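You operate a simulated robot arm through the tools that you are given. There is no shell and no other tool. Be economical: measure what you need, move in short steps, check, and stop when the job is done.

Carry out the task below with a simulated two-armed robot. There is one attempt and no reset: what you move stays moved.

JOB
Take the ringed puck with the white disc and put it on the silver blank marked stub. Take the rubber ring with the blue grip and leave it on the silver small tray printed used. Take the puck with the red disc and leave it on the levelling bench. Put the numbered copper ring that says "4" from the bench with the green edge on top of the carton marked shackles and the numbered copper ring labelled "2" on the white cover. Take the blue brush and leave it on the levelling bench. Take the ringed puck with the orange disc and leave it on the square plate with the blue disc. The order is free.
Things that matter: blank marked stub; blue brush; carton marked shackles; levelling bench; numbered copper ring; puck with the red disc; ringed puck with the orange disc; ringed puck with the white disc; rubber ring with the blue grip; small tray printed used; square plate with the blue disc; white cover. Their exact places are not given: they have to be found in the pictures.

The check looks at the end state, three seconds after you hand in, the way a careful person would. Anything else that was tipped, shoved, dropped, spilled or broken makes it a failure. A push-on lid holds only when it is set on centred and level and pressed home; a screw cap is set on level and turned clockwise until tight.

ROBOT AND FRAMES
Two 7-joint arms with fingered hands on one trunk, on a base that drives. Base frame: it is fixed to the floor where the robot stands at the start and does not move with it; the origin is under the middle of the robot, x ahead of it, y to its left, z up; the surface under the hand at the start is at about z = 0.88. Readings come in m, degrees, newtons and seconds.
The left shoulder is at the start at [0.055, 0.182, 1.198], the right one opposite. With the tool pointing down near the work surface each hand reaches from about 0.4 to 0.82 m from the robot's upright axis, wherever it stands, measured 20 degrees to its own side. Places, roughly: blank marked stub [0.5, -0.25, 1]; blue brush (9x5x8 cm) [-1.2, 1.4, 0.8]; carton marked shackles [-1.25, 0.75, 0.75]; levelling bench [2.4, 1.6, 0.8]; numbered copper ring [-1.5, 0.75, 0.75]; puck with the red disc (5x5x3 cm) [-1.2, 0.1, 0.8]; ringed puck with the orange disc [-1.5, -3.75, 0.75]; ringed puck with the white disc [0.5, 0, 1]; rubber ring with the blue grip (6x11x3 cm) [0.5, 0.2, 0.9]; small tray printed used [-1.5, -2.5, 0.75]; square plate with the blue disc [-1.5, -4.5, 0.75]; white cover (11x11x2 cm) [-1.6, 1.1, 0.8]. Payload 3.8 kg a hand.
The TCP of each hand is the grasp point between the finger pads, 0.03 m short of the fingertips. In the tool frame z runs along the fingers and y along their closing line. Largest opening 0.104 m; the body of the gripper starts 0.035 m behind the TCP. The gripper is a hand of 4 fingers: y runs from the thumb to the fingers, the wrist lies at [-0.017, -0.104, -0.178] in the tool frame.
Orientation is that of the tool frame in the base frame, as a unit quaternion [w, x, y, z]. With the fingers straight down and the wrist toward the robot, the tool's x, y and z point along [0, 1, 0], [1, 0, 0] and [0, 0, -1] of the base frame.

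CONTROLS
- The arms move only by the tool jog_arm. It takes "left_targets", "right_targets" or both (then of equal length, played together; a hand with none holds still); each is a list of rows, each a list of 6 numbers: the shift along the tool's x, y, z in units of 50 mm (1.0 is 50 mm), then the turn, a rotation vector about the tool's x, y, z in units of 5 degrees (1.0 is 5 degrees). In form: [[tx, ty, tz, wx, wy, wz], ...]. A call has 1 to 10 rows; each row shifts and turns the commanded pose from where the row before left it, along the tool's axes as they then stand. A call with a number of a shift or a turn outside -1 to 1 is refused whole. Each row takes 0.2 s and may step no farther than 0.05 m and 8.6 degrees from the row before; otherwise, the whole call is refused. Where a pose cannot be reached the arm comes as near as it can. A force on the tool above 40 N (or 10 N above the force at the start of the call, whichever is more), or a blocked arm, ends the call early, and 0.2 s more pass. In this call time passes only in rows, and 0.2 s behind the last. The reply holds the time, the measured pose of the TCP, the force on the tool along the base axes, the opening and the grip force, in the units named above and with some noise, with the torque about the TCP (base axes, N m) and any sound that the robot's microphone picked up.
- Cameras (640 x 400 px; columns grow to the right, rows downward): "scene" is now at [0.1454, -0.0159, 1.3821]; the picture's right is [-0.16, -0.99, 0.00], its down [-0.52, 0.08, -0.85] and it looks along [0.84, -0.14, -0.53] (base axes); focal length 254 px, centre (320, 200). "left" rides on the left gripper at [-0.066, -0.09, -0.126] in its tool frame; the picture's right is [-0.78, -0.30, 0.56], its down [0.57, -0.70, 0.42] and it looks along [0.27, 0.65, 0.71] (tool axes); focal length 275 px, centre (320, 200). "right" rides on the right gripper at [0.066, -0.09, -0.126] in its tool frame; the picture's right is [-0.78, 0.30, -0.56], its down [-0.57, -0.70, 0.42] and it looks along [-0.26, 0.65, 0.71] (tool axes); focal length 275 px, centre (320, 200).
- camera(camera): a new picture of that camera. The clock stands still meanwhile.
- raise_lower(by): slides the trunk up (or, below 0, down) by that many m; the arms and the scene camera ride with it, the base frame stays. It gives what a move gives, with no picture.
- steer(legs): drives the robot by 1 to 6 legs, each [ahead, left, turn to the left] in m, m and degrees, along the robot's own axes; the way and the turn of a leg run together, so that a leg with both is an arc; at most 1.5 m and 180 degrees a leg. The arms and the cameras ride along, it lands a little off, and it stops where it bumps. It gives what a move gives.
- set_fingers(index, middle, ring, thumb_bend, thumb_turn, hand): sets how far each is bent, from 0 (flat) to 1 (curled in); at 0.3 the hand is open as for a grip, at 0.7 the pads meet at the TCP. One left out holds its place. A second passes; each finger stops where it meets its share of the squeeze, and holds until it gets a number again. It is the only way to open and close the hand. It gives what a move gives, with no picture; readings hold the bend of each and the force on the fingers (four entries, about 0 where the hand has none), thumb and palm. thumb_turn goes from beside the hand (0) to across from the fingers (1), as for a grip.
- aim_head(pan, tilt): turns the head with the scene camera to pan (to the left, within 86 degrees either way) and tilt (down, from -29 to 69), counted from straight ahead of the robot. It gives what a move gives.
- pixel_to_xyz(camera, pixels): for up to 12 pixels [column, row] of the newest picture of that camera ("zoom" is the newest enlarged one), the place [x, y, z] in the base frame of the surface seen there, good to about 0.002 m. The clock stands still meanwhile.
- inspect(camera, box): a new picture of the part [left, top, right, bottom] of that camera's present view, enlarged. The clock stands still meanwhile.
- close_job(): hands the job in; it is judged then, once.

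Work in short steps. Measure before you move; look again where a grasp or a placing could have gone wrong, and mend it. You have 138 turns and 180 pictures in all, those below and enlarged ones among them. Open the grippers and draw the arms clear of the work before you hand the job in, unless the task says otherwise; then end with one line.

The tools are called by a JSON object that holds its "name" and its "arguments". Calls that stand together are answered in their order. jog_arm: Moves the arms, as the interface text tells. Its arguments: {"type":"object","properties":{"left_targets":{"type":"array"},"right_targets":{"type":"array"}},"required":[]} The other tools are called the same way: raise_lower (by) slides the trunk up or down; set_fingers (index, middle, ring, thumb_bend, thumb_turn, hand) moves the fingers one by one; steer (legs) drives the base; aim_head (pan, tilt) turns the head that bears the scene camera; camera (camera) takes a picture; pixel_to_xyz (camera, pixels) gives the place of the surface under pixels of a picture; inspect (camera, box) takes an enlarged picture of a part of a camera's view; close_job () hands the job in.

At the start:

```text
time: 0.0
left_tool_pos: [0.5518, 0.1939, 1.128]
left_orientation: [0.0, 0.707, 0.707, 0.001]
left_force: [-0.5, -0.1, 0.3]
left_torque: [0.0, 0.01, 0.0]
left_grip_width: 0.1039
left_finger_force: 0.0
left_shape: jaw
left_bend: [0.3, 0.3, 0.3, 0.3, 0.97]
left_finger forces: [0.0, 0.0, 0.0, 0.0, 0.0, 0.0]
right_tool_pos: [0.5282, -0.2989, 1.1921]
right_orientation: [0.0, 0.707, 0.707, 0.0]
right_force: [0.5, 0.2, 0.0]
right_torque: [0.01, -0.02, -0.02]
right_grip_width: 0.1039
right_finger_force: 0.0
right_shape: jaw
right_bend: [0.3, 0.3, 0.3, 0.3, 0.97]
right_finger forces: [0.1, 0.1, 0.0, 0.0, 0.0, 0.1]
trunk travel left (down, up): [-0.35, 0.406]
robot x, y, heading: [0.0005, -0.0012, 0.3]
head pan, tilt: [-9.2, 31.7]
```

scene: 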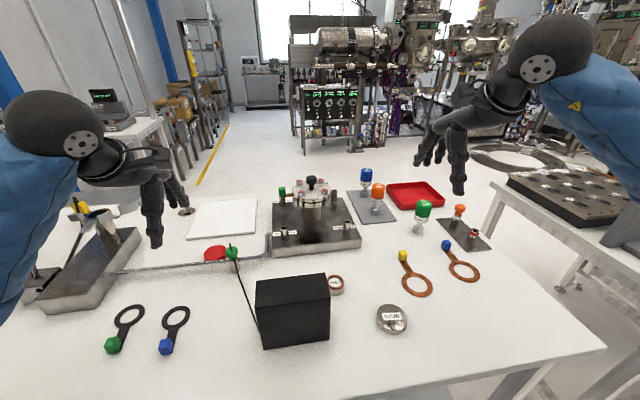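
right: 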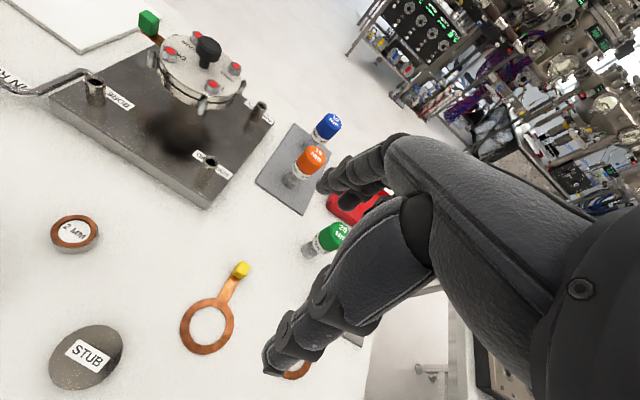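
left: 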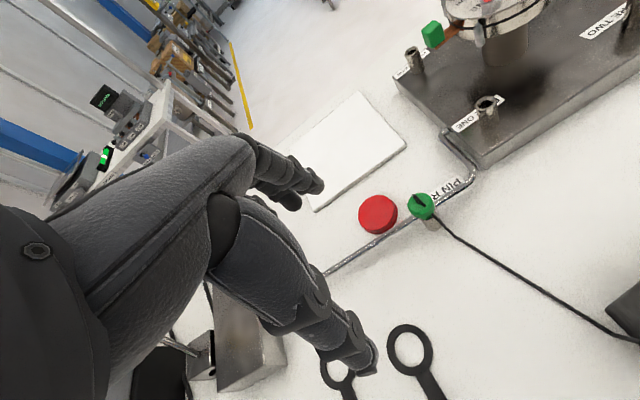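

The scene picture shows the blank "STUB" near (392,319), a white-disc puck by the black box at (335,284), and the blue-grip rubber ring near (170,330). I zoom in and measure them.

{"name": "inspect", "arguments": {"camera": "scene", "box": [240, 220, 520, 395]}}

{"name": "inspect", "arguments": {"camera": "scene", "box": [60, 230, 300, 380]}}

{"name": "pixel_to_xyz", "arguments": {"camera": "scene", "pixels": [[392, 318], [335, 284], [335, 292], [165, 346], [176, 317], [173, 335], [112, 345], [292, 285], [292, 330], [420, 330], [360, 340], [325, 280]]}}

```text
2.29 times, centred on (380, 308) of scene
```

zoom: 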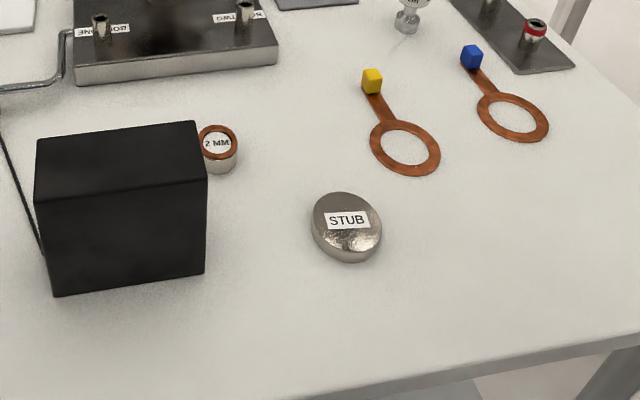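

```text
2.67 times, centred on (180, 305) of scene
```

zoom: 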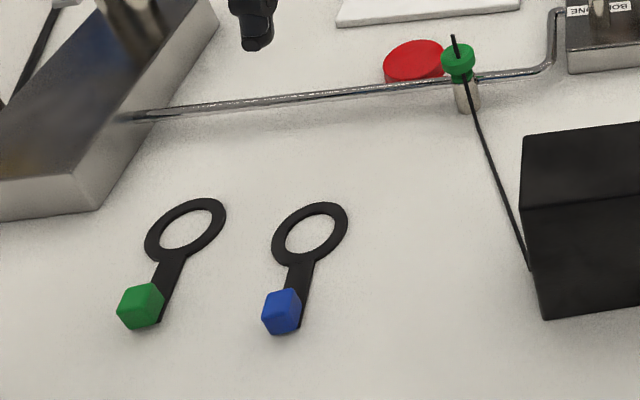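

```text
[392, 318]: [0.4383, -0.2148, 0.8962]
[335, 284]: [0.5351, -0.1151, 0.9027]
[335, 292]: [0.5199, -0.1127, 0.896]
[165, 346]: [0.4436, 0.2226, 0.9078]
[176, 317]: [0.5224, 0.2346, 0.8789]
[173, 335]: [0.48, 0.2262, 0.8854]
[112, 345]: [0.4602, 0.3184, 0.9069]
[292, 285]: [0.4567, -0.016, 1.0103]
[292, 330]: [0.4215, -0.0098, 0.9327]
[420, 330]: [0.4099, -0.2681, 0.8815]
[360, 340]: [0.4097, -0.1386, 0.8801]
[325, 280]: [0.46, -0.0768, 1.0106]
```

The puck "2 MM" has a copper ring and white face; it stands close to the black box. I take tight zooms of the puck, box and blank for accurate edges.

{"name": "inspect", "arguments": {"camera": "scene", "box": [250, 265, 410, 365]}}

{"name": "inspect", "arguments": {"camera": "right", "box": [0, 180, 320, 400]}}

```text
4.00 times, centred on (330, 315) of scene
```

zoom: 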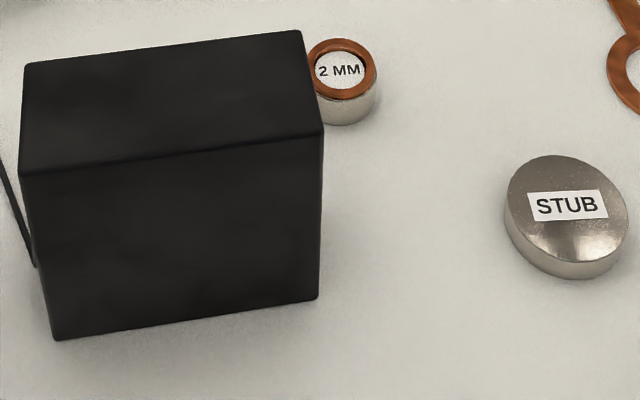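

```text
1.82 times, centred on (160, 290) of right
```

zoom: 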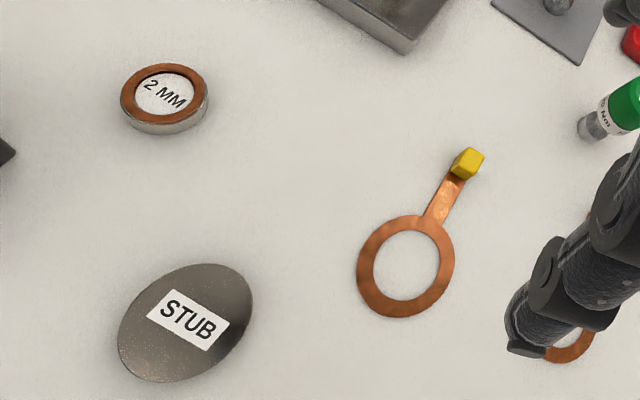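

I measure the puck and blank edges in the zoom of the right camera.

{"name": "pixel_to_xyz", "arguments": {"camera": "zoom", "pixels": [[164, 94], [124, 95], [205, 92], [164, 66], [164, 122], [164, 135], [188, 320], [120, 340], [250, 300], [185, 266], [190, 372], [4, 150]]}}

{"name": "pixel_to_xyz", "arguments": {"camera": "scene", "pixels": [[325, 274], [329, 296], [330, 338], [257, 282], [335, 276], [343, 283], [327, 284], [405, 305], [378, 325], [380, 308], [403, 325]]}}

```text
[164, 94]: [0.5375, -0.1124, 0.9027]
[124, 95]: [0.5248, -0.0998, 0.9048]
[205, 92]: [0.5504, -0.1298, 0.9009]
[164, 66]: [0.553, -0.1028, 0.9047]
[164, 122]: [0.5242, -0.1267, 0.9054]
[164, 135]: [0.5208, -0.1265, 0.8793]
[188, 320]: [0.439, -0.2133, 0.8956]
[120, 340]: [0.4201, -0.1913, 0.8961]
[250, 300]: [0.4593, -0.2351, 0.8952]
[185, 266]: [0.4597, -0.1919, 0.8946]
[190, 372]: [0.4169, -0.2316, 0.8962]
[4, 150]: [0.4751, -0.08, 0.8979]
```

```text
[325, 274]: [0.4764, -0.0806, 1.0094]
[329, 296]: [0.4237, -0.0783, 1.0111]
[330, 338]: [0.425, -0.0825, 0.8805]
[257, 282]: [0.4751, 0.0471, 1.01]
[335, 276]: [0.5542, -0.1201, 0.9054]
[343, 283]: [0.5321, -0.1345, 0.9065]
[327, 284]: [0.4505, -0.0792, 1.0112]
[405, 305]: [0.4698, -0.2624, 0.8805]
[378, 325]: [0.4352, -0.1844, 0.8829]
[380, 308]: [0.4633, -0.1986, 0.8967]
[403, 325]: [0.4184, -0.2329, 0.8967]
```

The puck is centred at about (0.5385, -0.115), top 0.905, with the box edge at y = -0.081. I yaw the right hand 45° so the wrist comes from the right rear, while moving it above the puck.

{"name": "jog_arm", "arguments": {"right_targets": [[0.41, 0.02, 0, 0, 0, -1], [0.41, 0.06, 0, 0, 0, -1], [0.4, 0.09, 0, 0, 0, -1], [0.39, 0.13, 0, 0, 0, -1], [0.38, 0.16, 0, 0, 0, -1], [0.36, 0.19, 0, 0, 0, -1], [0.34, 0.22, 0, 0, 0, -1], [0.32, 0.25, 0, 0, 0, -1], [0.3, 0.28, 0, 0, 0, -1]]}}

{"name": "inspect", "arguments": {"camera": "left", "box": [300, 240, 640, 400]}}

{"name": "inspect", "arguments": {"camera": "scene", "box": [80, 295, 240, 395]}}

{"name": "pixel_to_xyz", "arguments": {"camera": "zoom", "pixels": [[340, 200], [310, 200], [320, 195], [370, 200], [340, 225], [320, 215]]}}

```text
time: 2.0
left_tool_pos: [0.5514, 0.1942, 1.1276]
left_orientation: [0.0, 0.707, 0.707, 0.001]
left_force: [1.1, -0.1, -0.2]
left_torque: [0.01, 0.0, -0.02]
left_grip_width: 0.104
left_finger_force: 0.0
left_shape: jaw
left_bend: [0.3, 0.3, 0.3, 0.3, 0.97]
left_finger forces: [0.1, 0.0, 0.0, 0.1, 0.0, 0.0]
right_tool_pos: [0.5378, -0.1142, 1.1926]
right_orientation: [0.0, 0.381, 0.924, 0.0]
right_force: [-0.6, 0.6, 0.5]
right_torque: [0.01, -0.01, 0.0]
right_grip_width: 0.1036
right_finger_force: 0.1
right_shape: jaw
right_bend: [0.3, 0.3, 0.3, 0.3, 0.97]
right_finger forces: [0.0, 0.1, 0.0, 0.0, 0.0, 0.0]
trunk travel left (down, up): [-0.35, 0.406]
robot x, y, heading: [0.0011, 0.0017, 0.1]
head pan, tilt: [-9.2, 31.7]
```

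```text
1.88 times, centred on (470, 320) of left
```

zoom: 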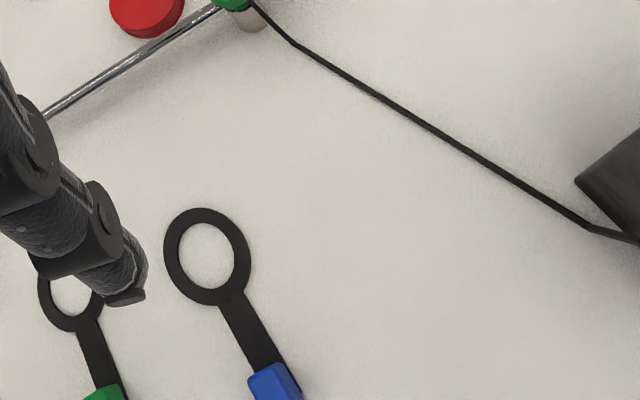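

```text
4.00 times, centred on (160, 345) of scene
```

zoom: 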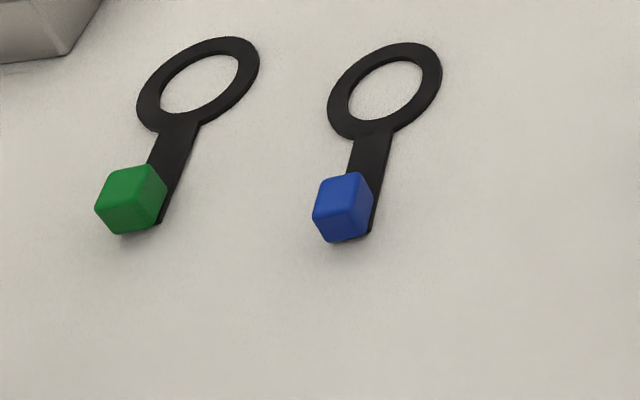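

```text
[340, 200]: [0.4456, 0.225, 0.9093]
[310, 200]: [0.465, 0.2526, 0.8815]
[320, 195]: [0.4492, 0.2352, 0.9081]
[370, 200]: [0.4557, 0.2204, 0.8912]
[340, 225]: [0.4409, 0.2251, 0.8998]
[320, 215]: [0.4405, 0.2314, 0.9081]
```

Right hand is above the puck; the blue cube top is at about (0.447, 0.226, 0.909). I lower both hands to just above the grasp height and check.

{"name": "jog_arm", "arguments": {"left_targets": [[0.21, -0.7, 0.2, 0, 0, 0], [0.21, -0.7, 0.2, 0, 0, 0], [0.21, -0.7, 0.2, 0, 0, 0], [0, 0, 1, 0, 0, 0], [0, 0, 1, 0, 0, 0], [0, 0, 1, 0, 0, 0]], "right_targets": [[0, 0, 0.85, 0, 0, 0], [0, 0, 0.85, 0, 0, 0], [0, 0, 0.85, 0, 0, 0], [0, 0, 0.85, 0, 0, 0], [0, 0, 0.85, 0, 0, 0], [0, 0, 0.85, 0, 0, 0]]}}

{"name": "camera", "arguments": {"camera": "right"}}

{"name": "camera", "arguments": {"camera": "left"}}

{"name": "camera", "arguments": {"camera": "scene"}}

```text
time: 3.4
left_tool_pos: [0.4465, 0.2259, 0.9492]
left_orientation: [0.0, 0.707, 0.707, 0.0]
left_force: [0.0, -1.0, -0.5]
left_torque: [-0.03, -0.01, -0.01]
left_grip_width: 0.1037
left_finger_force: 0.1
left_shape: jaw
left_bend: [0.3, 0.3, 0.3, 0.3, 0.97]
left_finger forces: [0.0, 0.1, 0.0, 0.0, 0.0, 0.1]
right_tool_pos: [0.5386, -0.1133, 0.9366]
right_orientation: [0.0, 0.383, 0.924, 0.001]
right_force: [-0.1, -0.2, -0.8]
right_torque: [0.01, 0.04, 0.0]
right_grip_width: 0.1039
right_finger_force: 0.0
right_shape: jaw
right_bend: [0.3, 0.3, 0.3, 0.3, 0.97]
right_finger forces: [0.0, 0.1, 0.0, 0.0, 0.0, 0.0]
trunk travel left (down, up): [-0.35, 0.406]
robot x, y, heading: [-0.0004, -0.0014, 0.3]
head pan, tilt: [-9.2, 31.7]
```

```text
170 pictures are left
```

right: 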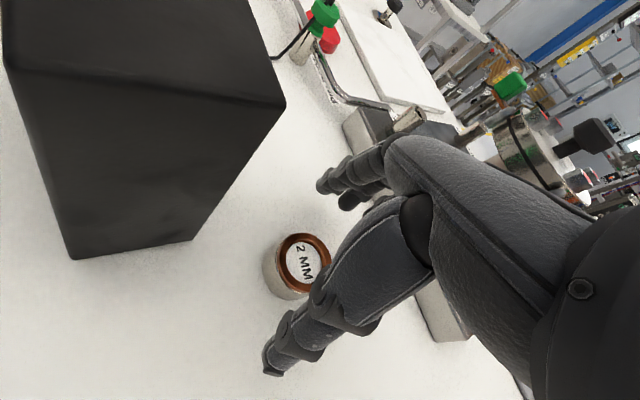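

```text
169 pictures are left
```

left: 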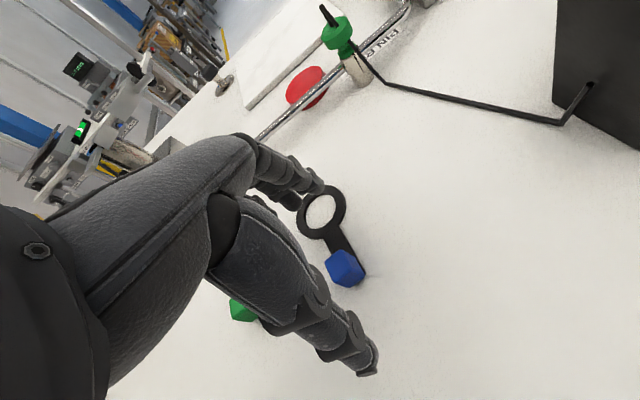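

```text
168 pictures are left
```

scene: 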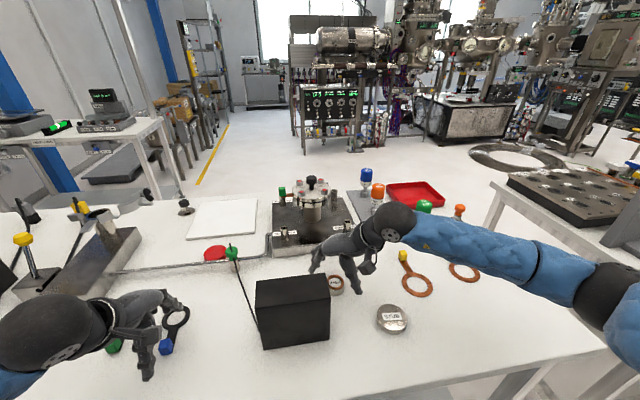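

Both objects line up with the projected grasp points (puck at (303,262), cube at (344,268)). I lower the hands to grasp height.

{"name": "jog_arm", "arguments": {"left_targets": [[0, 0, 0.33, 0, 0, 0], [0, 0, 0.33, 0, 0, 0]], "right_targets": [[0, 0, 0.23, 0, 0, 0], [0, -0.02, 0.22, 0, 0, 0]]}}

{"name": "set_fingers", "arguments": {"hand": "right", "index": 0.7, "middle": 0.7, "ring": 0.7, "thumb_bend": 0.7}}

{"name": "set_fingers", "arguments": {"hand": "left", "index": 0.7, "middle": 0.7, "ring": 0.7, "thumb_bend": 0.7}}

{"name": "camera", "arguments": {"camera": "right"}}

{"name": "camera", "arguments": {"camera": "left"}}

```text
time: 4.0
left_tool_pos: [0.4468, 0.2255, 0.9151]
left_orientation: [0.0, 0.707, 0.707, 0.0]
left_force: [0.7, 0.3, -0.7]
left_torque: [-0.03, 0.01, 0.0]
left_grip_width: 0.1036
left_finger_force: 0.1
left_shape: jaw
left_bend: [0.3, 0.3, 0.3, 0.3, 0.97]
left_finger forces: [0.1, 0.1, 0.0, 0.1, 0.1, 0.0]
right_tool_pos: [0.5371, -0.1141, 0.9156]
right_orientation: [0.0, 0.381, 0.924, 0.0]
right_force: [-0.6, 0.9, 0.2]
right_torque: [-0.02, 0.0, 0.02]
right_grip_width: 0.104
right_finger_force: 0.0
right_shape: jaw
right_bend: [0.3, 0.3, 0.3, 0.3, 0.97]
right_finger forces: [0.0, 0.0, 0.0, 0.0, 0.1, 0.0]
trunk travel left (down, up): [-0.35, 0.406]
robot x, y, heading: [0.0003, 0.0016, -0.1]
head pan, tilt: [-9.2, 31.7]
```

```text
time: 5.0
left_tool_pos: [0.4481, 0.2265, 0.9157]
left_orientation: [-0.001, 0.707, 0.707, 0.001]
left_force: [0.3, 0.0, 0.5]
left_torque: [0.01, -0.03, 0.0]
left_grip_width: 0.1037
left_finger_force: 0.1
left_shape: jaw
left_bend: [0.3, 0.3, 0.3, 0.3, 0.97]
left_finger forces: [0.1, 0.1, 0.1, 0.0, 0.0, 0.0]
right_tool_pos: [0.5383, -0.1143, 0.915]
right_orientation: [0.0, 0.383, 0.924, -0.001]
right_force: [0.5, 0.2, 0.7]
right_torque: [-0.01, -0.04, 0.02]
right_grip_width: 0.0371
right_finger_force: 15.0
right_shape: fingers
right_bend: [0.6, 0.62, 0.7, 0.56, 0.96]
right_finger forces: [7.3, 8.5, 0.1, 0.1, 14.4, 0.1]
trunk travel left (down, up): [-0.35, 0.406]
robot x, y, heading: [-0.0006, -0.0002, 0.0]
head pan, tilt: [-9.2, 31.7]
```

```text
time: 6.0
left_tool_pos: [0.4472, 0.2247, 0.9179]
left_orientation: [0.002, 0.707, 0.707, 0.001]
left_force: [0.0, 0.5, 17.7]
left_torque: [0.24, -0.87, -0.05]
left_grip_width: 0.0209
left_finger_force: 17.7
left_shape: fingers
left_bend: [0.7, 0.47, 0.7, 0.59, 0.96]
left_finger forces: [0.1, 25.3, 0.1, 0.0, 10.8, 0.0]
right_tool_pos: [0.536, -0.116, 0.9167]
right_orientation: [-0.001, 0.383, 0.924, 0.0]
right_force: [-0.2, -0.7, -0.2]
right_torque: [0.02, -0.04, -0.04]
right_grip_width: 0.0371
right_finger_force: 15.6
right_shape: fingers
right_bend: [0.6, 0.62, 0.7, 0.56, 0.95]
right_finger forces: [7.2, 8.4, 0.0, 0.0, 14.8, 0.0]
trunk travel left (down, up): [-0.35, 0.406]
robot x, y, heading: [-0.0005, 0.003, -0.1]
head pan, tilt: [-9.2, 31.7]
```

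```text
167 pictures are left
```

right: 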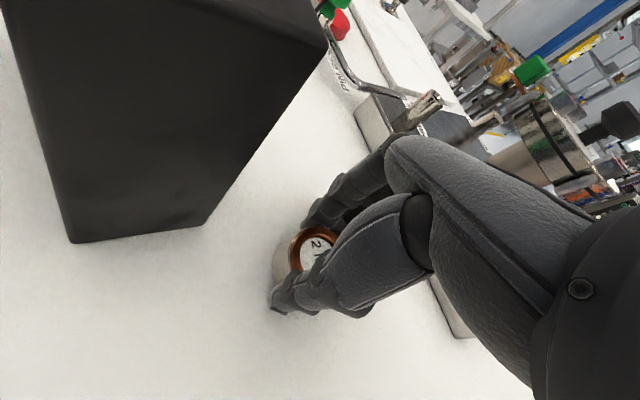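

```text
166 pictures are left
```

left: 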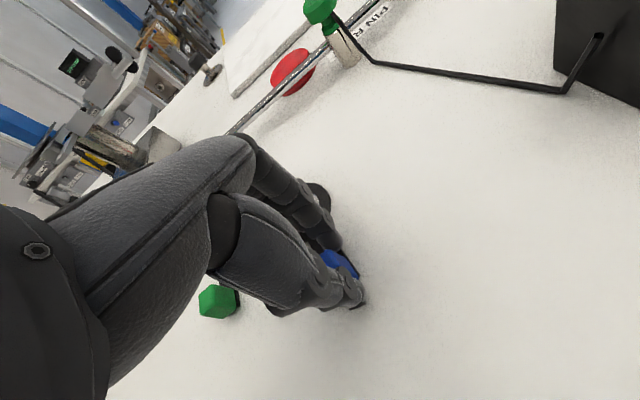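

Right hand holds the puck well (7+8 N against 14 N). Left middle finger seems to press on the flat strip (17.7 N upward), so I reopen the left, rise 9 mm and re-grip the cube with middle finger and thumb; at the same time the right hand lifts the puck 60 mm.

{"name": "set_fingers", "arguments": {"hand": "left", "index": 0.3, "middle": 0.3, "ring": 0.3, "thumb_bend": 0.3}}

{"name": "jog_arm", "arguments": {"left_targets": [[0, 0, -0.1, 0, 0, 0], [0, 0, -0.1, 0, 0, 0]], "right_targets": [[0, 0, -0.6, 0, 0, 0], [0, 0, -0.6, 0, 0, 0]]}}

{"name": "inspect", "arguments": {"camera": "left", "box": [240, 140, 440, 390]}}

{"name": "inspect", "arguments": {"camera": "right", "box": [200, 150, 440, 350]}}

```text
time: 7.0
left_tool_pos: [0.4456, 0.2264, 0.9165]
left_orientation: [0.0, 0.707, 0.708, -0.001]
left_force: [-9.2, 1.7, 14.3]
left_torque: [-0.01, -0.01, 0.01]
left_grip_width: 0.0614
left_finger_force: 7.0
left_shape: fingers
left_bend: [0.62, 0.3, 0.3, 0.3, 0.97]
left_finger forces: [14.6, 0.0, 0.0, 0.1, 0.1, 0.1]
right_tool_pos: [0.5367, -0.1152, 0.9157]
right_orientation: [-0.001, 0.382, 0.924, 0.0]
right_force: [0.2, 0.1, 0.3]
right_torque: [0.04, -0.01, 0.02]
right_grip_width: 0.0372
right_finger_force: 15.1
right_shape: fingers
right_bend: [0.6, 0.62, 0.7, 0.56, 0.95]
right_finger forces: [7.2, 8.3, 0.0, 0.1, 14.7, 0.0]
trunk travel left (down, up): [-0.35, 0.406]
robot x, y, heading: [0.0047, -0.0013, 0.1]
head pan, tilt: [-9.2, 31.7]
```

```text
time: 7.6
left_tool_pos: [0.4474, 0.2257, 0.9254]
left_orientation: [0.0, 0.707, 0.707, 0.0]
left_force: [0.8, 0.0, 0.4]
left_torque: [-0.01, -0.03, 0.0]
left_grip_width: 0.1041
left_finger_force: 0.1
left_shape: fingers
left_bend: [0.3, 0.3, 0.3, 0.3, 0.97]
left_finger forces: [0.0, 0.0, 0.0, 0.1, 0.0, 0.0]
right_tool_pos: [0.5378, -0.1148, 0.9747]
right_orientation: [-0.001, 0.383, 0.924, -0.001]
right_force: [0.1, 0.8, -2.6]
right_torque: [0.0, -0.04, 0.04]
right_grip_width: 0.0374
right_finger_force: 15.2
right_shape: fingers
right_bend: [0.6, 0.62, 0.7, 0.56, 0.95]
right_finger forces: [7.4, 8.2, 0.0, 0.0, 14.7, 0.1]
trunk travel left (down, up): [-0.35, 0.406]
robot x, y, heading: [-0.0013, -0.0023, 0.1]
head pan, tilt: [-9.2, 31.7]
```

```text
1.60 times, centred on (340, 265) of left
```

zoom: 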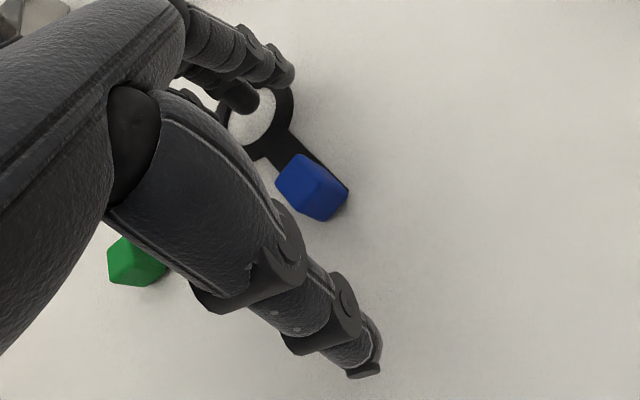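

```text
2.00 times, centred on (320, 250) of right
```

zoom: 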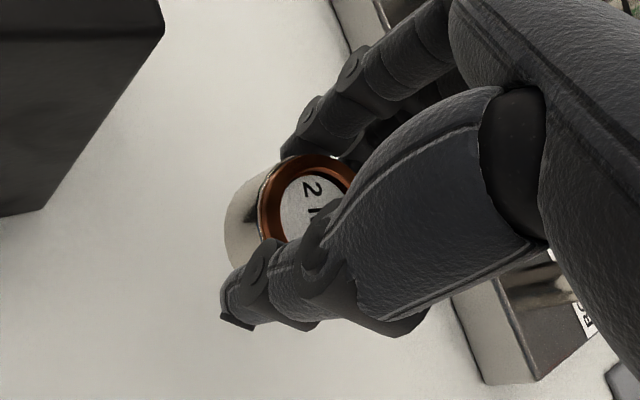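

The puck is lifted. I measure the cube top before re-gripping; the newest left frame shows it at about (335,257).

{"name": "inspect", "arguments": {"camera": "left", "box": [280, 210, 380, 300]}}

{"name": "pixel_to_xyz", "arguments": {"camera": "zoom", "pixels": [[240, 170], [285, 190], [330, 180], [290, 215], [340, 240], [390, 270], [170, 240], [260, 290]]}}

```text
4.44 times, centred on (330, 255) of left
```

zoom: 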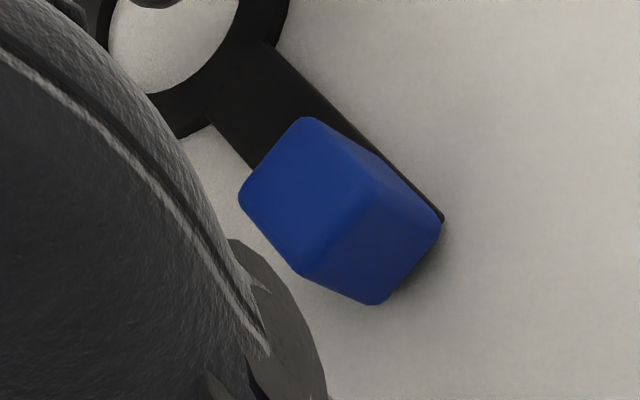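

```text
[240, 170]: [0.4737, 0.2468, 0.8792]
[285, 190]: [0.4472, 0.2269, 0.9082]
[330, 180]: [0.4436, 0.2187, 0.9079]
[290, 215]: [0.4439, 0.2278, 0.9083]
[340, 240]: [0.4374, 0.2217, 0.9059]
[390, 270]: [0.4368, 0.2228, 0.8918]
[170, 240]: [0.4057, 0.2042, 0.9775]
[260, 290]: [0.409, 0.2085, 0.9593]
```

The cube is still under the left TCP. I close left middle and thumb, and move the right hand back over the stub.

{"name": "set_fingers", "arguments": {"hand": "left", "middle": 0.7, "thumb_bend": 0.7}}

{"name": "jog_arm", "arguments": {"right_targets": [[0, -0.7, 0, 0, 0, 0], [0, -0.7, 0, 0, 0, 0], [0, -0.7, 0, 0, 0, 0], [0, -0.69, 0, 0, 0, 0]], "left_targets": [[0, 0, -0.3, 0, 0, 0], [0, 0, -0.4, 0, 0, 0], [0, 0, -0.5, 0, 0, 0], [0, 0, -0.5, 0, 0, 0]]}}

{"name": "camera", "arguments": {"camera": "scene"}}

{"name": "camera", "arguments": {"camera": "left"}}

{"name": "inspect", "arguments": {"camera": "right", "box": [160, 150, 480, 350]}}

```text
time: 8.6
left_tool_pos: [0.4467, 0.2256, 0.926]
left_orientation: [0.0, 0.707, 0.707, 0.0]
left_force: [0.4, -0.1, 0.0]
left_torque: [-0.03, -0.03, 0.0]
left_grip_width: 0.0586
left_finger_force: 3.3
left_shape: fingers
left_bend: [0.3, 0.67, 0.3, 0.67, 0.96]
left_finger forces: [0.0, 3.7, 0.0, 0.0, 3.7, 0.0]
right_tool_pos: [0.538, -0.1153, 0.9755]
right_orientation: [0.001, 0.383, 0.924, 0.0]
right_force: [0.6, 0.2, -2.6]
right_torque: [0.01, -0.01, 0.01]
right_grip_width: 0.0374
right_finger_force: 14.6
right_shape: fingers
right_bend: [0.6, 0.62, 0.7, 0.56, 0.95]
right_finger forces: [7.3, 8.3, 0.0, 0.1, 14.7, 0.1]
trunk travel left (down, up): [-0.35, 0.406]
robot x, y, heading: [-0.0022, 0.005, 0.0]
head pan, tilt: [-9.2, 31.7]
```

```text
time: 9.6
left_tool_pos: [0.4468, 0.2254, 1.0122]
left_orientation: [-0.001, 0.707, 0.707, 0.0]
left_force: [0.2, 0.2, -0.7]
left_torque: [-0.01, 0.0, -0.01]
left_grip_width: 0.0583
left_finger_force: 3.5
left_shape: fingers
left_bend: [0.3, 0.67, 0.3, 0.67, 0.96]
left_finger forces: [0.0, 3.8, 0.1, 0.1, 3.9, 0.1]
right_tool_pos: [0.4378, -0.2139, 0.9757]
right_orientation: [0.0, 0.382, 0.924, 0.001]
right_force: [0.2, -0.1, -1.9]
right_torque: [0.05, 0.0, 0.0]
right_grip_width: 0.0375
right_finger_force: 15.0
right_shape: fingers
right_bend: [0.6, 0.62, 0.7, 0.56, 0.95]
right_finger forces: [7.3, 8.1, 0.1, 0.1, 14.7, 0.1]
trunk travel left (down, up): [-0.35, 0.406]
robot x, y, heading: [0.0017, -0.0028, 0.3]
head pan, tilt: [-9.2, 31.7]
```

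```text
162 pictures are left
```

scene: 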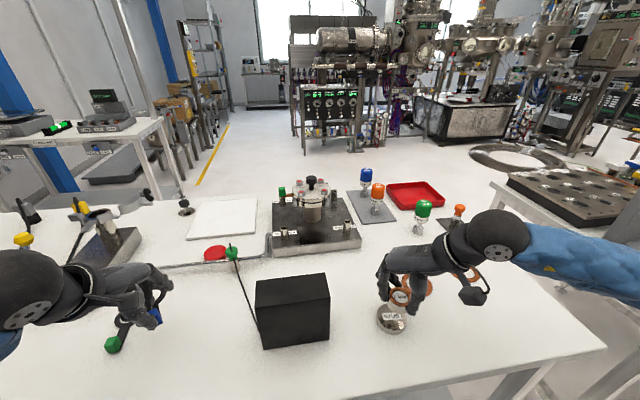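

```text
161 pictures are left
```

left: 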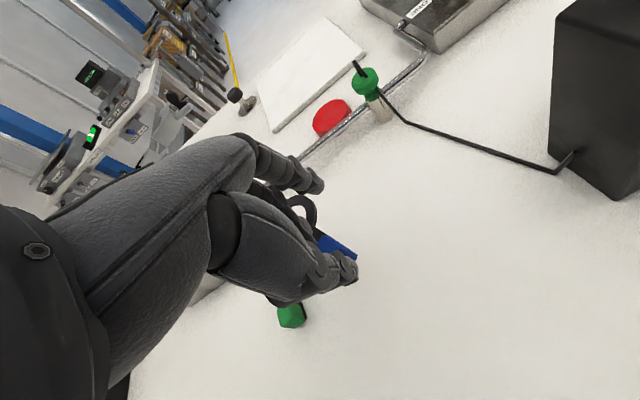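

```text
2.00 times, centred on (320, 250) of right
```

zoom: 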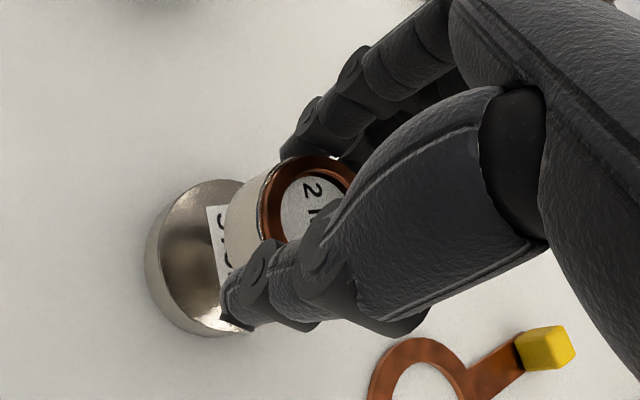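

The puck hangs over the stub; the ring is lifted with the left. I lower the puck 44 mm to the stub top and firm up the left grip slightly.

{"name": "jog_arm", "arguments": {"right_targets": [[0, 0.02, 0.4, 0, 0, 0], [0, 0.01, 0.38, 0, 0, 0], [0, 0, 0.08, 0, 0, 0]]}}

{"name": "set_fingers", "arguments": {"hand": "left", "middle": 0.76, "thumb_bend": 0.76}}

{"name": "inspect", "arguments": {"camera": "right", "box": [160, 150, 480, 350]}}

{"name": "inspect", "arguments": {"camera": "scene", "box": [340, 240, 500, 340]}}

{"name": "inspect", "arguments": {"camera": "left", "box": [240, 140, 440, 340]}}

```text
time: 10.4
left_tool_pos: [0.4471, 0.2268, 1.0099]
left_orientation: [0.001, 0.707, 0.707, 0.0]
left_force: [-0.7, 0.4, 0.2]
left_torque: [-0.04, 0.04, -0.02]
left_grip_width: 0.0583
left_finger_force: 4.0
left_shape: fingers
left_bend: [0.3, 0.67, 0.3, 0.67, 0.96]
left_finger forces: [0.0, 3.8, 0.1, 0.0, 3.8, 0.1]
right_tool_pos: [0.44, -0.2138, 0.9319]
right_orientation: [0.0, 0.383, 0.924, 0.0]
right_force: [0.0, 0.4, -2.1]
right_torque: [0.04, -0.01, 0.0]
right_grip_width: 0.0374
right_finger_force: 14.8
right_shape: fingers
right_bend: [0.6, 0.62, 0.7, 0.56, 0.95]
right_finger forces: [7.1, 8.2, 0.1, 0.0, 14.7, 0.1]
trunk travel left (down, up): [-0.35, 0.406]
robot x, y, heading: [0.0013, -0.0013, -0.0]
head pan, tilt: [-9.2, 31.7]
```

```text
time: 11.4
left_tool_pos: [0.4468, 0.2264, 1.011]
left_orientation: [-0.001, 0.707, 0.707, 0.0]
left_force: [-1.1, -0.3, -0.6]
left_torque: [-0.01, 0.01, -0.02]
left_grip_width: 0.0543
left_finger_force: 13.4
left_shape: fingers
left_bend: [0.3, 0.72, 0.3, 0.71, 0.93]
left_finger forces: [0.0, 13.2, 0.0, 0.0, 13.1, 0.1]
right_tool_pos: [0.4409, -0.2139, 0.9337]
right_orientation: [-0.001, 0.382, 0.924, 0.001]
right_force: [0.1, -0.4, -2.6]
right_torque: [-0.01, -0.02, -0.01]
right_grip_width: 0.037
right_finger_force: 15.5
right_shape: fingers
right_bend: [0.6, 0.62, 0.7, 0.56, 0.95]
right_finger forces: [7.2, 8.3, 0.0, 0.0, 14.6, 0.0]
trunk travel left (down, up): [-0.35, 0.406]
robot x, y, heading: [0.003, 0.0018, -0.2]
head pan, tilt: [-9.2, 31.7]
```

```text
2.00 times, centred on (320, 250) of right
```

zoom: 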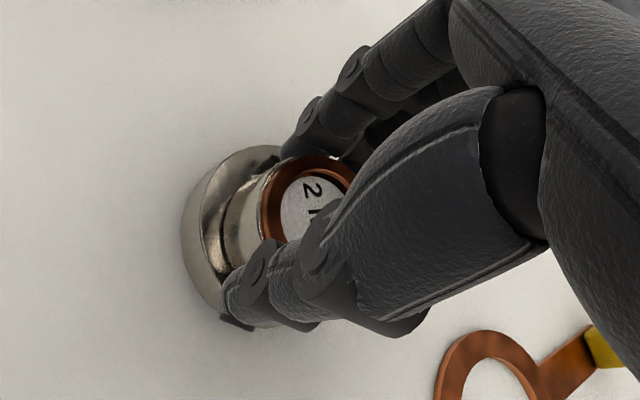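

```text
4.00 times, centred on (420, 290) of scene
```

zoom: 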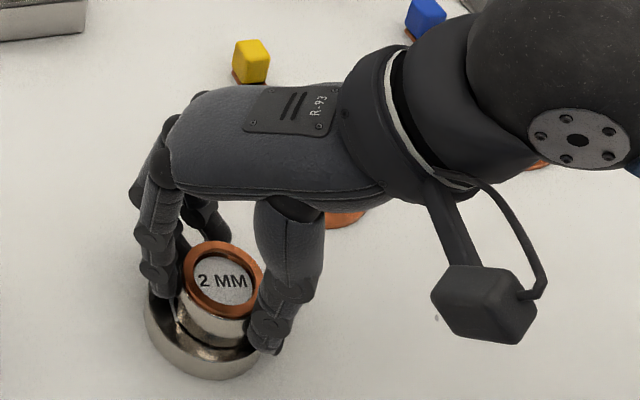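

```text
2.00 times, centred on (340, 240) of left
```

zoom: 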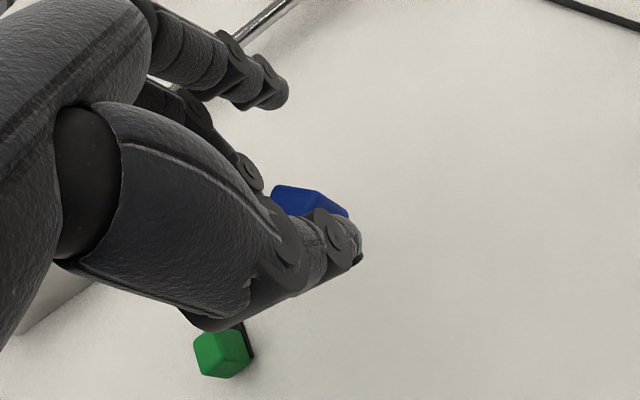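

The puck still hangs free (−2.6 N). I check its centre against the blank before the final millimetres.

{"name": "inspect", "arguments": {"camera": "scene", "box": [360, 290, 420, 340]}}

{"name": "pixel_to_xyz", "arguments": {"camera": "zoom", "pixels": [[300, 120], [350, 140], [270, 60], [420, 120], [340, 55], [340, 180], [80, 180], [130, 290], [300, 330], [200, 330]]}}

```text
8.00 times, centred on (390, 315) of scene
```

zoom: 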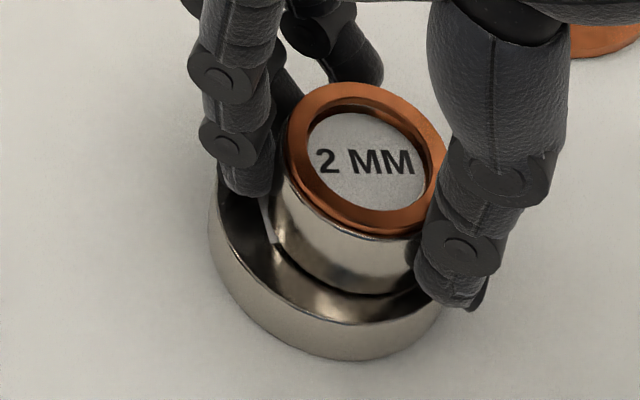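

```text
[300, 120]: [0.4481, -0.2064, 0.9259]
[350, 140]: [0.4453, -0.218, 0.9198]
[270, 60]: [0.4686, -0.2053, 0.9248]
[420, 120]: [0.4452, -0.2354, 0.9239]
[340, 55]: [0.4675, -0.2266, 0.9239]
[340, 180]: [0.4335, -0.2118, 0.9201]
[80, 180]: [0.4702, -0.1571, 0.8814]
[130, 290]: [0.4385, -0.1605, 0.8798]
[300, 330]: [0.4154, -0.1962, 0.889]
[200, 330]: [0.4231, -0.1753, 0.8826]
```

The puck sits about 4 mm too far right; I shift left 4 mm and lower the last few millimetres.

{"name": "jog_arm", "arguments": {"right_targets": [[0.08, 0.05, 0, 0, 0, 0], [0, 0, 0.04, 0, 0, 0], [0, 0, 0.03, 0, 0, 0]]}}

```text
time: 12.2
left_tool_pos: [0.4465, 0.2267, 1.0114]
left_orientation: [0.0, 0.707, 0.707, 0.0]
left_force: [0.5, 0.3, -0.4]
left_torque: [-0.01, 0.02, 0.0]
left_grip_width: 0.0544
left_finger_force: 13.2
left_shape: fingers
left_bend: [0.3, 0.72, 0.3, 0.71, 0.93]
left_finger forces: [0.1, 13.0, 0.0, 0.1, 13.1, 0.1]
right_tool_pos: [0.4392, -0.2092, 0.9313]
right_orientation: [0.002, 0.383, 0.924, 0.002]
right_force: [0.3, -0.2, 9.7]
right_torque: [-0.1, -0.01, -0.01]
right_grip_width: 0.037
right_finger_force: 17.3
right_shape: fingers
right_bend: [0.6, 0.62, 0.7, 0.56, 0.95]
right_finger forces: [7.0, 13.4, 0.0, 0.0, 15.5, 0.1]
trunk travel left (down, up): [-0.35, 0.406]
robot x, y, heading: [-0.0003, -0.0001, -0.2]
head pan, tilt: [-9.2, 31.7]
```

Contact with +9.7 N; I open the right hand gently and rise.

{"name": "jog_arm", "arguments": {"right_targets": [[0, 0, -0.025, 0, 0, 0]]}}

{"name": "set_fingers", "arguments": {"hand": "right", "index": 0.5, "middle": 0.5, "ring": 0.5, "thumb_bend": 0.45}}

{"name": "set_fingers", "arguments": {"hand": "right", "index": 0.3, "middle": 0.3, "ring": 0.3, "thumb_bend": 0.3}}

{"name": "jog_arm", "arguments": {"right_targets": [[0, 0, -0.8, 0, 0, 0], [0, 0, -1, 0, 0, 0], [0, 0, -1, 0, 0, 0], [0, 0, -1, 0, 0, 0], [0, 0, -1, 0, 0, 0], [0, -0.5, -1, 0, 0, 1], [0, -0.5, 0, 0, 0, 1], [0, -0.5, 0, 0, 0, 1], [-0.5, 0, 0, 0, 0, 1], [-0.5, 0, 0, 0, 0, 1]], "left_targets": [[0, 0, -0.5, 0, 0, 0], [0, 0, -0.5, 0, 0, 0], [0, 0, -0.5, 0, 0, 0], [0, 0, -0.5, 0, 0, 0], [0, 0, -0.5, 0, 0, 0], [0, 0, -0.5, 0, 0, 0], [0, 0, 0, 0, 0, 0], [0, 0, 0, 0, 0, 0], [0, 0, 0, 0, 0, 0], [0, 0, 0, 0, 0, 0]]}}

{"name": "camera", "arguments": {"camera": "scene"}}

{"name": "inspect", "arguments": {"camera": "scene", "box": [340, 270, 440, 340]}}

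{"name": "inspect", "arguments": {"camera": "scene", "box": [60, 220, 260, 360]}}

```text
time: 12.6
left_tool_pos: [0.4464, 0.2267, 1.0106]
left_orientation: [0.0, 0.707, 0.707, 0.0]
left_force: [-0.2, 0.6, 0.6]
left_torque: [-0.02, -0.03, -0.03]
left_grip_width: 0.0543
left_finger_force: 12.9
left_shape: fingers
left_bend: [0.3, 0.72, 0.3, 0.71, 0.93]
left_finger forces: [0.0, 13.2, 0.0, 0.0, 13.0, 0.0]
right_tool_pos: [0.4395, -0.2083, 0.9305]
right_orientation: [0.001, 0.383, 0.924, 0.001]
right_force: [2.8, 0.3, 9.3]
right_torque: [-0.04, -0.14, 0.05]
right_grip_width: 0.0372
right_finger_force: 18.8
right_shape: fingers
right_bend: [0.6, 0.62, 0.7, 0.56, 0.95]
right_finger forces: [7.3, 14.8, 0.1, 0.1, 14.6, 0.0]
trunk travel left (down, up): [-0.35, 0.406]
robot x, y, heading: [0.0006, 0.0045, -0.1]
head pan, tilt: [-9.2, 31.7]
```

```text
time: 13.6
left_tool_pos: [0.4473, 0.2251, 1.01]
left_orientation: [-0.001, 0.707, 0.707, 0.0]
left_force: [0.5, 0.3, 0.3]
left_torque: [-0.01, 0.0, -0.01]
left_grip_width: 0.0544
left_finger_force: 13.1
left_shape: fingers
left_bend: [0.3, 0.72, 0.3, 0.71, 0.93]
left_finger forces: [0.1, 13.1, 0.0, 0.0, 13.0, 0.0]
right_tool_pos: [0.439, -0.209, 0.9273]
right_orientation: [-0.002, 0.383, 0.924, -0.001]
right_force: [-0.3, 0.5, 0.4]
right_torque: [0.0, -0.01, -0.01]
right_grip_width: 0.0596
right_finger_force: 0.0
right_shape: fingers
right_bend: [0.5, 0.5, 0.5, 0.45, 0.97]
right_finger forces: [0.0, 0.0, 0.0, 0.0, 0.0, 0.1]
trunk travel left (down, up): [-0.35, 0.406]
robot x, y, heading: [0.0014, -0.0037, 0.0]
head pan, tilt: [-9.2, 31.7]
```

```text
time: 14.6
left_tool_pos: [0.4466, 0.2265, 1.0109]
left_orientation: [-0.001, 0.707, 0.707, 0.0]
left_force: [-1.2, -0.2, -0.6]
left_torque: [-0.02, -0.01, -0.01]
left_grip_width: 0.0545
left_finger_force: 13.1
left_shape: fingers
left_bend: [0.3, 0.72, 0.3, 0.71, 0.93]
left_finger forces: [0.0, 13.2, 0.0, 0.0, 13.0, 0.1]
right_tool_pos: [0.4393, -0.2087, 0.9304]
right_orientation: [0.0, 0.382, 0.924, 0.0]
right_force: [-0.6, 0.4, -0.3]
right_torque: [-0.02, 0.0, -0.01]
right_grip_width: 0.1045
right_finger_force: 0.1
right_shape: fingers
right_bend: [0.3, 0.3, 0.3, 0.3, 0.97]
right_finger forces: [0.0, 0.0, 0.1, 0.0, 0.2, 0.0]
trunk travel left (down, up): [-0.35, 0.406]
robot x, y, heading: [-0.0007, -0.002, 0.0]
head pan, tilt: [-9.2, 31.7]
```

```text
refused: row 6 steps farther than a row can; nothing moved
```

```text
155 pictures are left
```

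scene: 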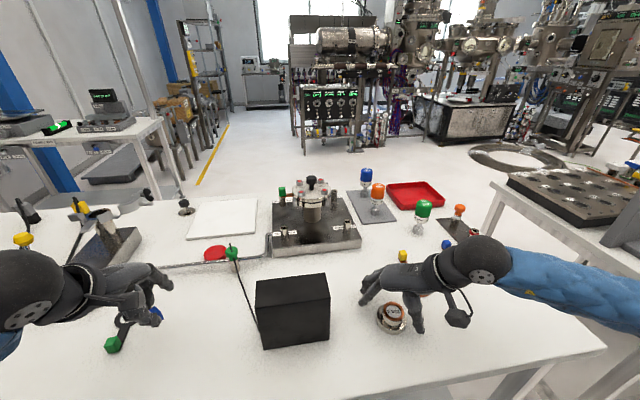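

```text
5.71 times, centred on (390, 305) of scene
```

zoom: 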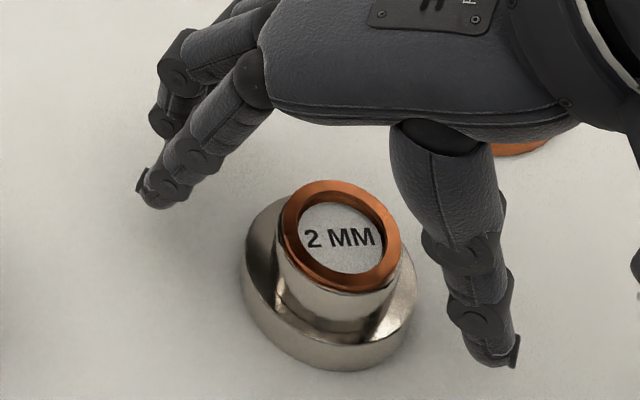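

```text
2.86 times, centred on (160, 290) of scene
```

zoom: 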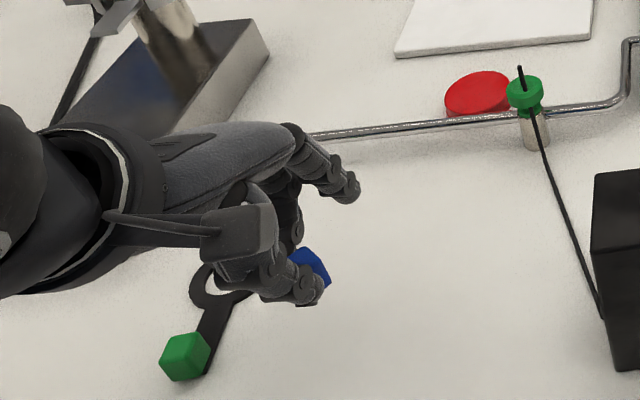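

The puck stands centred on the stub. I lift both hands clear (right unyawed partly), then look around.

{"name": "jog_arm", "arguments": {"right_targets": [[0, 0, -0.8, 0, 0, 0], [0, 0, -1, 0, 0, 0], [0, 0, -1, 0, 0, 0], [0, 0, -1, 0, 0, 0], [0, 0, -1, 0, 0, 1], [0, 0, -0.7, 0, 0, 1], [0, 0, 0, 0, 0, 1], [-0.5, 0, 0, 0, 0, 1], [-0.5, 0, 0, 0, 0, 1], [0, 0, 0, 0, 0, 1]], "left_targets": [[0, 0, -0.5, 0, 0, 0], [0, 0, -0.5, 0, 0, 0], [0, 0, -0.5, 0, 0, 0], [0, 0, -0.5, 0, 0, 0], [0, 0, -0.5, 0, 0, 0], [0, 0, -0.5, 0, 0, 0], [0, 0, -0.5, 0, 0, 0], [0, 0, 0, 0, 0, 0], [0, 0, 0, 0, 0, 0], [0, 0, 0, 0, 0, 0]]}}

{"name": "inspect", "arguments": {"camera": "left", "box": [220, 120, 460, 320]}}

{"name": "aim_head", "arguments": {"pan": 86, "tilt": 15}}

{"name": "camera", "arguments": {"camera": "scene"}}

{"name": "aim_head", "arguments": {"pan": -86, "tilt": 15}}

{"name": "camera", "arguments": {"camera": "scene"}}

```text
time: 16.8
left_tool_pos: [0.4472, 0.2258, 1.1861]
left_orientation: [0.0, 0.708, 0.707, 0.0]
left_force: [-1.0, 0.3, 0.2]
left_torque: [-0.02, 0.01, 0.01]
left_grip_width: 0.0542
left_finger_force: 13.8
left_shape: fingers
left_bend: [0.3, 0.72, 0.3, 0.71, 0.93]
left_finger forces: [0.0, 13.4, 0.0, 0.0, 13.4, 0.0]
right_tool_pos: [0.4621, -0.2516, 1.2044]
right_orientation: [0.0, 0.609, 0.793, 0.0]
right_force: [0.9, -0.2, -0.5]
right_torque: [-0.01, 0.01, 0.02]
right_grip_width: 0.1042
right_finger_force: 0.0
right_shape: fingers
right_bend: [0.3, 0.3, 0.3, 0.3, 0.97]
right_finger forces: [0.0, 0.1, 0.0, 0.0, 0.0, 0.0]
trunk travel left (down, up): [-0.35, 0.406]
robot x, y, heading: [0.0006, 0.0019, 0.1]
head pan, tilt: [-9.2, 31.7]
```

```text
2.00 times, centred on (340, 220) of left
```

zoom: 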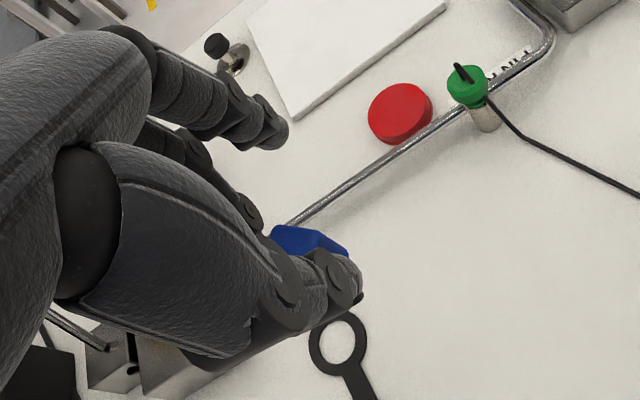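

```text
time: 18.5
left_tool_pos: [0.4478, 0.2251, 1.1863]
left_orientation: [0.001, 0.707, 0.707, 0.0]
left_force: [-0.8, 0.6, -1.7]
left_torque: [-0.06, 0.03, 0.02]
left_grip_width: 0.0543
left_finger_force: 13.2
left_shape: fingers
left_bend: [0.3, 0.72, 0.3, 0.71, 0.93]
left_finger forces: [0.0, 13.5, 0.1, 0.1, 13.4, 0.0]
right_tool_pos: [0.4627, -0.2517, 1.2045]
right_orientation: [0.0, 0.608, 0.794, 0.0]
right_force: [0.5, -0.4, 0.1]
right_torque: [-0.02, -0.01, -0.01]
right_grip_width: 0.1042
right_finger_force: 0.2
right_shape: fingers
right_bend: [0.3, 0.3, 0.3, 0.3, 0.97]
right_finger forces: [0.0, 0.0, 0.1, 0.0, 0.0, 0.1]
trunk travel left (down, up): [-0.35, 0.406]
robot x, y, heading: [0.0009, -0.0007, -0.1]
head pan, tilt: [85.9, 15.0]
```

```text
151 pictures are left
```

scene: 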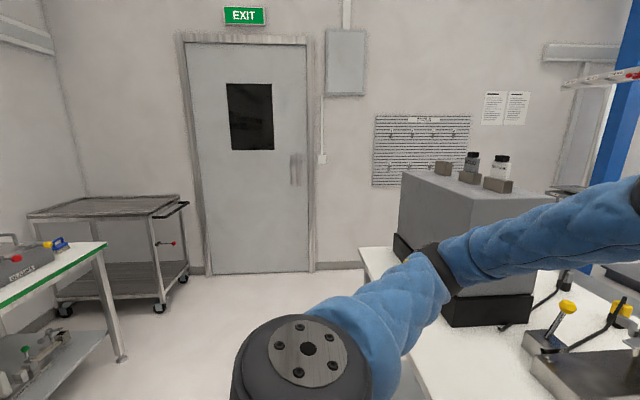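

```text
time: 21.1
left_tool_pos: [0.4471, 0.2258, 1.1857]
left_orientation: [0.001, 0.707, 0.707, 0.0]
left_force: [0.2, 0.8, -0.1]
left_torque: [-0.01, 0.04, -0.01]
left_grip_width: 0.0541
left_finger_force: 13.0
left_shape: fingers
left_bend: [0.3, 0.72, 0.3, 0.71, 0.93]
left_finger forces: [0.0, 13.4, 0.1, 0.1, 13.3, 0.1]
right_tool_pos: [0.4617, -0.2541, 1.2049]
right_orientation: [0.0, 0.608, 0.794, 0.0]
right_force: [0.5, 0.1, 0.9]
right_torque: [-0.01, 0.02, -0.02]
right_grip_width: 0.1044
right_finger_force: 0.1
right_shape: fingers
right_bend: [0.3, 0.3, 0.3, 0.3, 0.97]
right_finger forces: [0.0, 0.0, 0.1, 0.1, 0.1, 0.0]
trunk travel left (down, up): [-0.35, 0.406]
robot x, y, heading: [0.0003, 0.0041, 0.3]
head pan, tilt: [-85.9, 15.0]
```

```text
150 pictures are left
```

scene: 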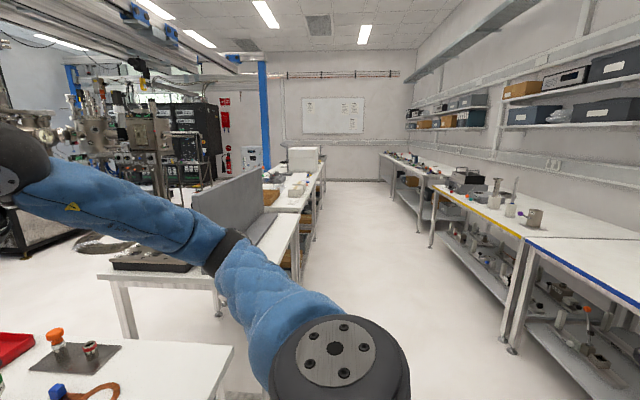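

The aisle to the right is open, with benches on its far (−x) side. I measure bench edges and floor points to plan the drive.

{"name": "pixel_to_xyz", "arguments": {"camera": "scene", "pixels": [[527, 238], [440, 190], [405, 163], [384, 154], [512, 350], [300, 212], [232, 350], [420, 232], [320, 180], [325, 165], [600, 270], [315, 235]]}}

{"name": "inspect", "arguments": {"camera": "scene", "box": [360, 120, 560, 245]}}

```text
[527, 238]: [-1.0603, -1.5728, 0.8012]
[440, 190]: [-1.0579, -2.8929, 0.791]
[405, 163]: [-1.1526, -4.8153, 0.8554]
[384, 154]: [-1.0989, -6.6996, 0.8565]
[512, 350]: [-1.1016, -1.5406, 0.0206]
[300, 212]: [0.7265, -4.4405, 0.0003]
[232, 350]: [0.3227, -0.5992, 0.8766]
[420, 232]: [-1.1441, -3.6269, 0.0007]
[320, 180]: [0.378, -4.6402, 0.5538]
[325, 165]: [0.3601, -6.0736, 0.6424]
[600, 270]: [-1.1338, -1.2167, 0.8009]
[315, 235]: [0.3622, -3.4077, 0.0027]
```

```text
3.20 times, centred on (460, 182) of scene
```

zoom: 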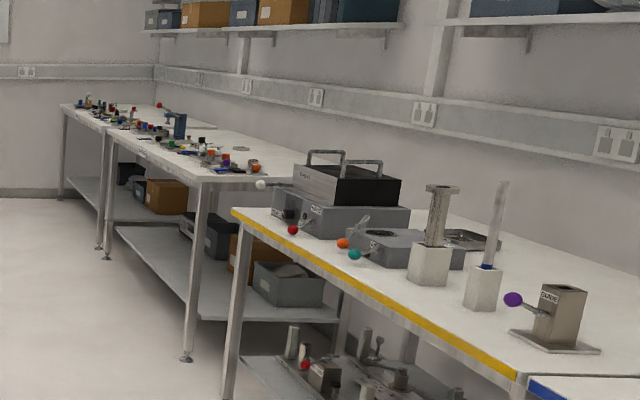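

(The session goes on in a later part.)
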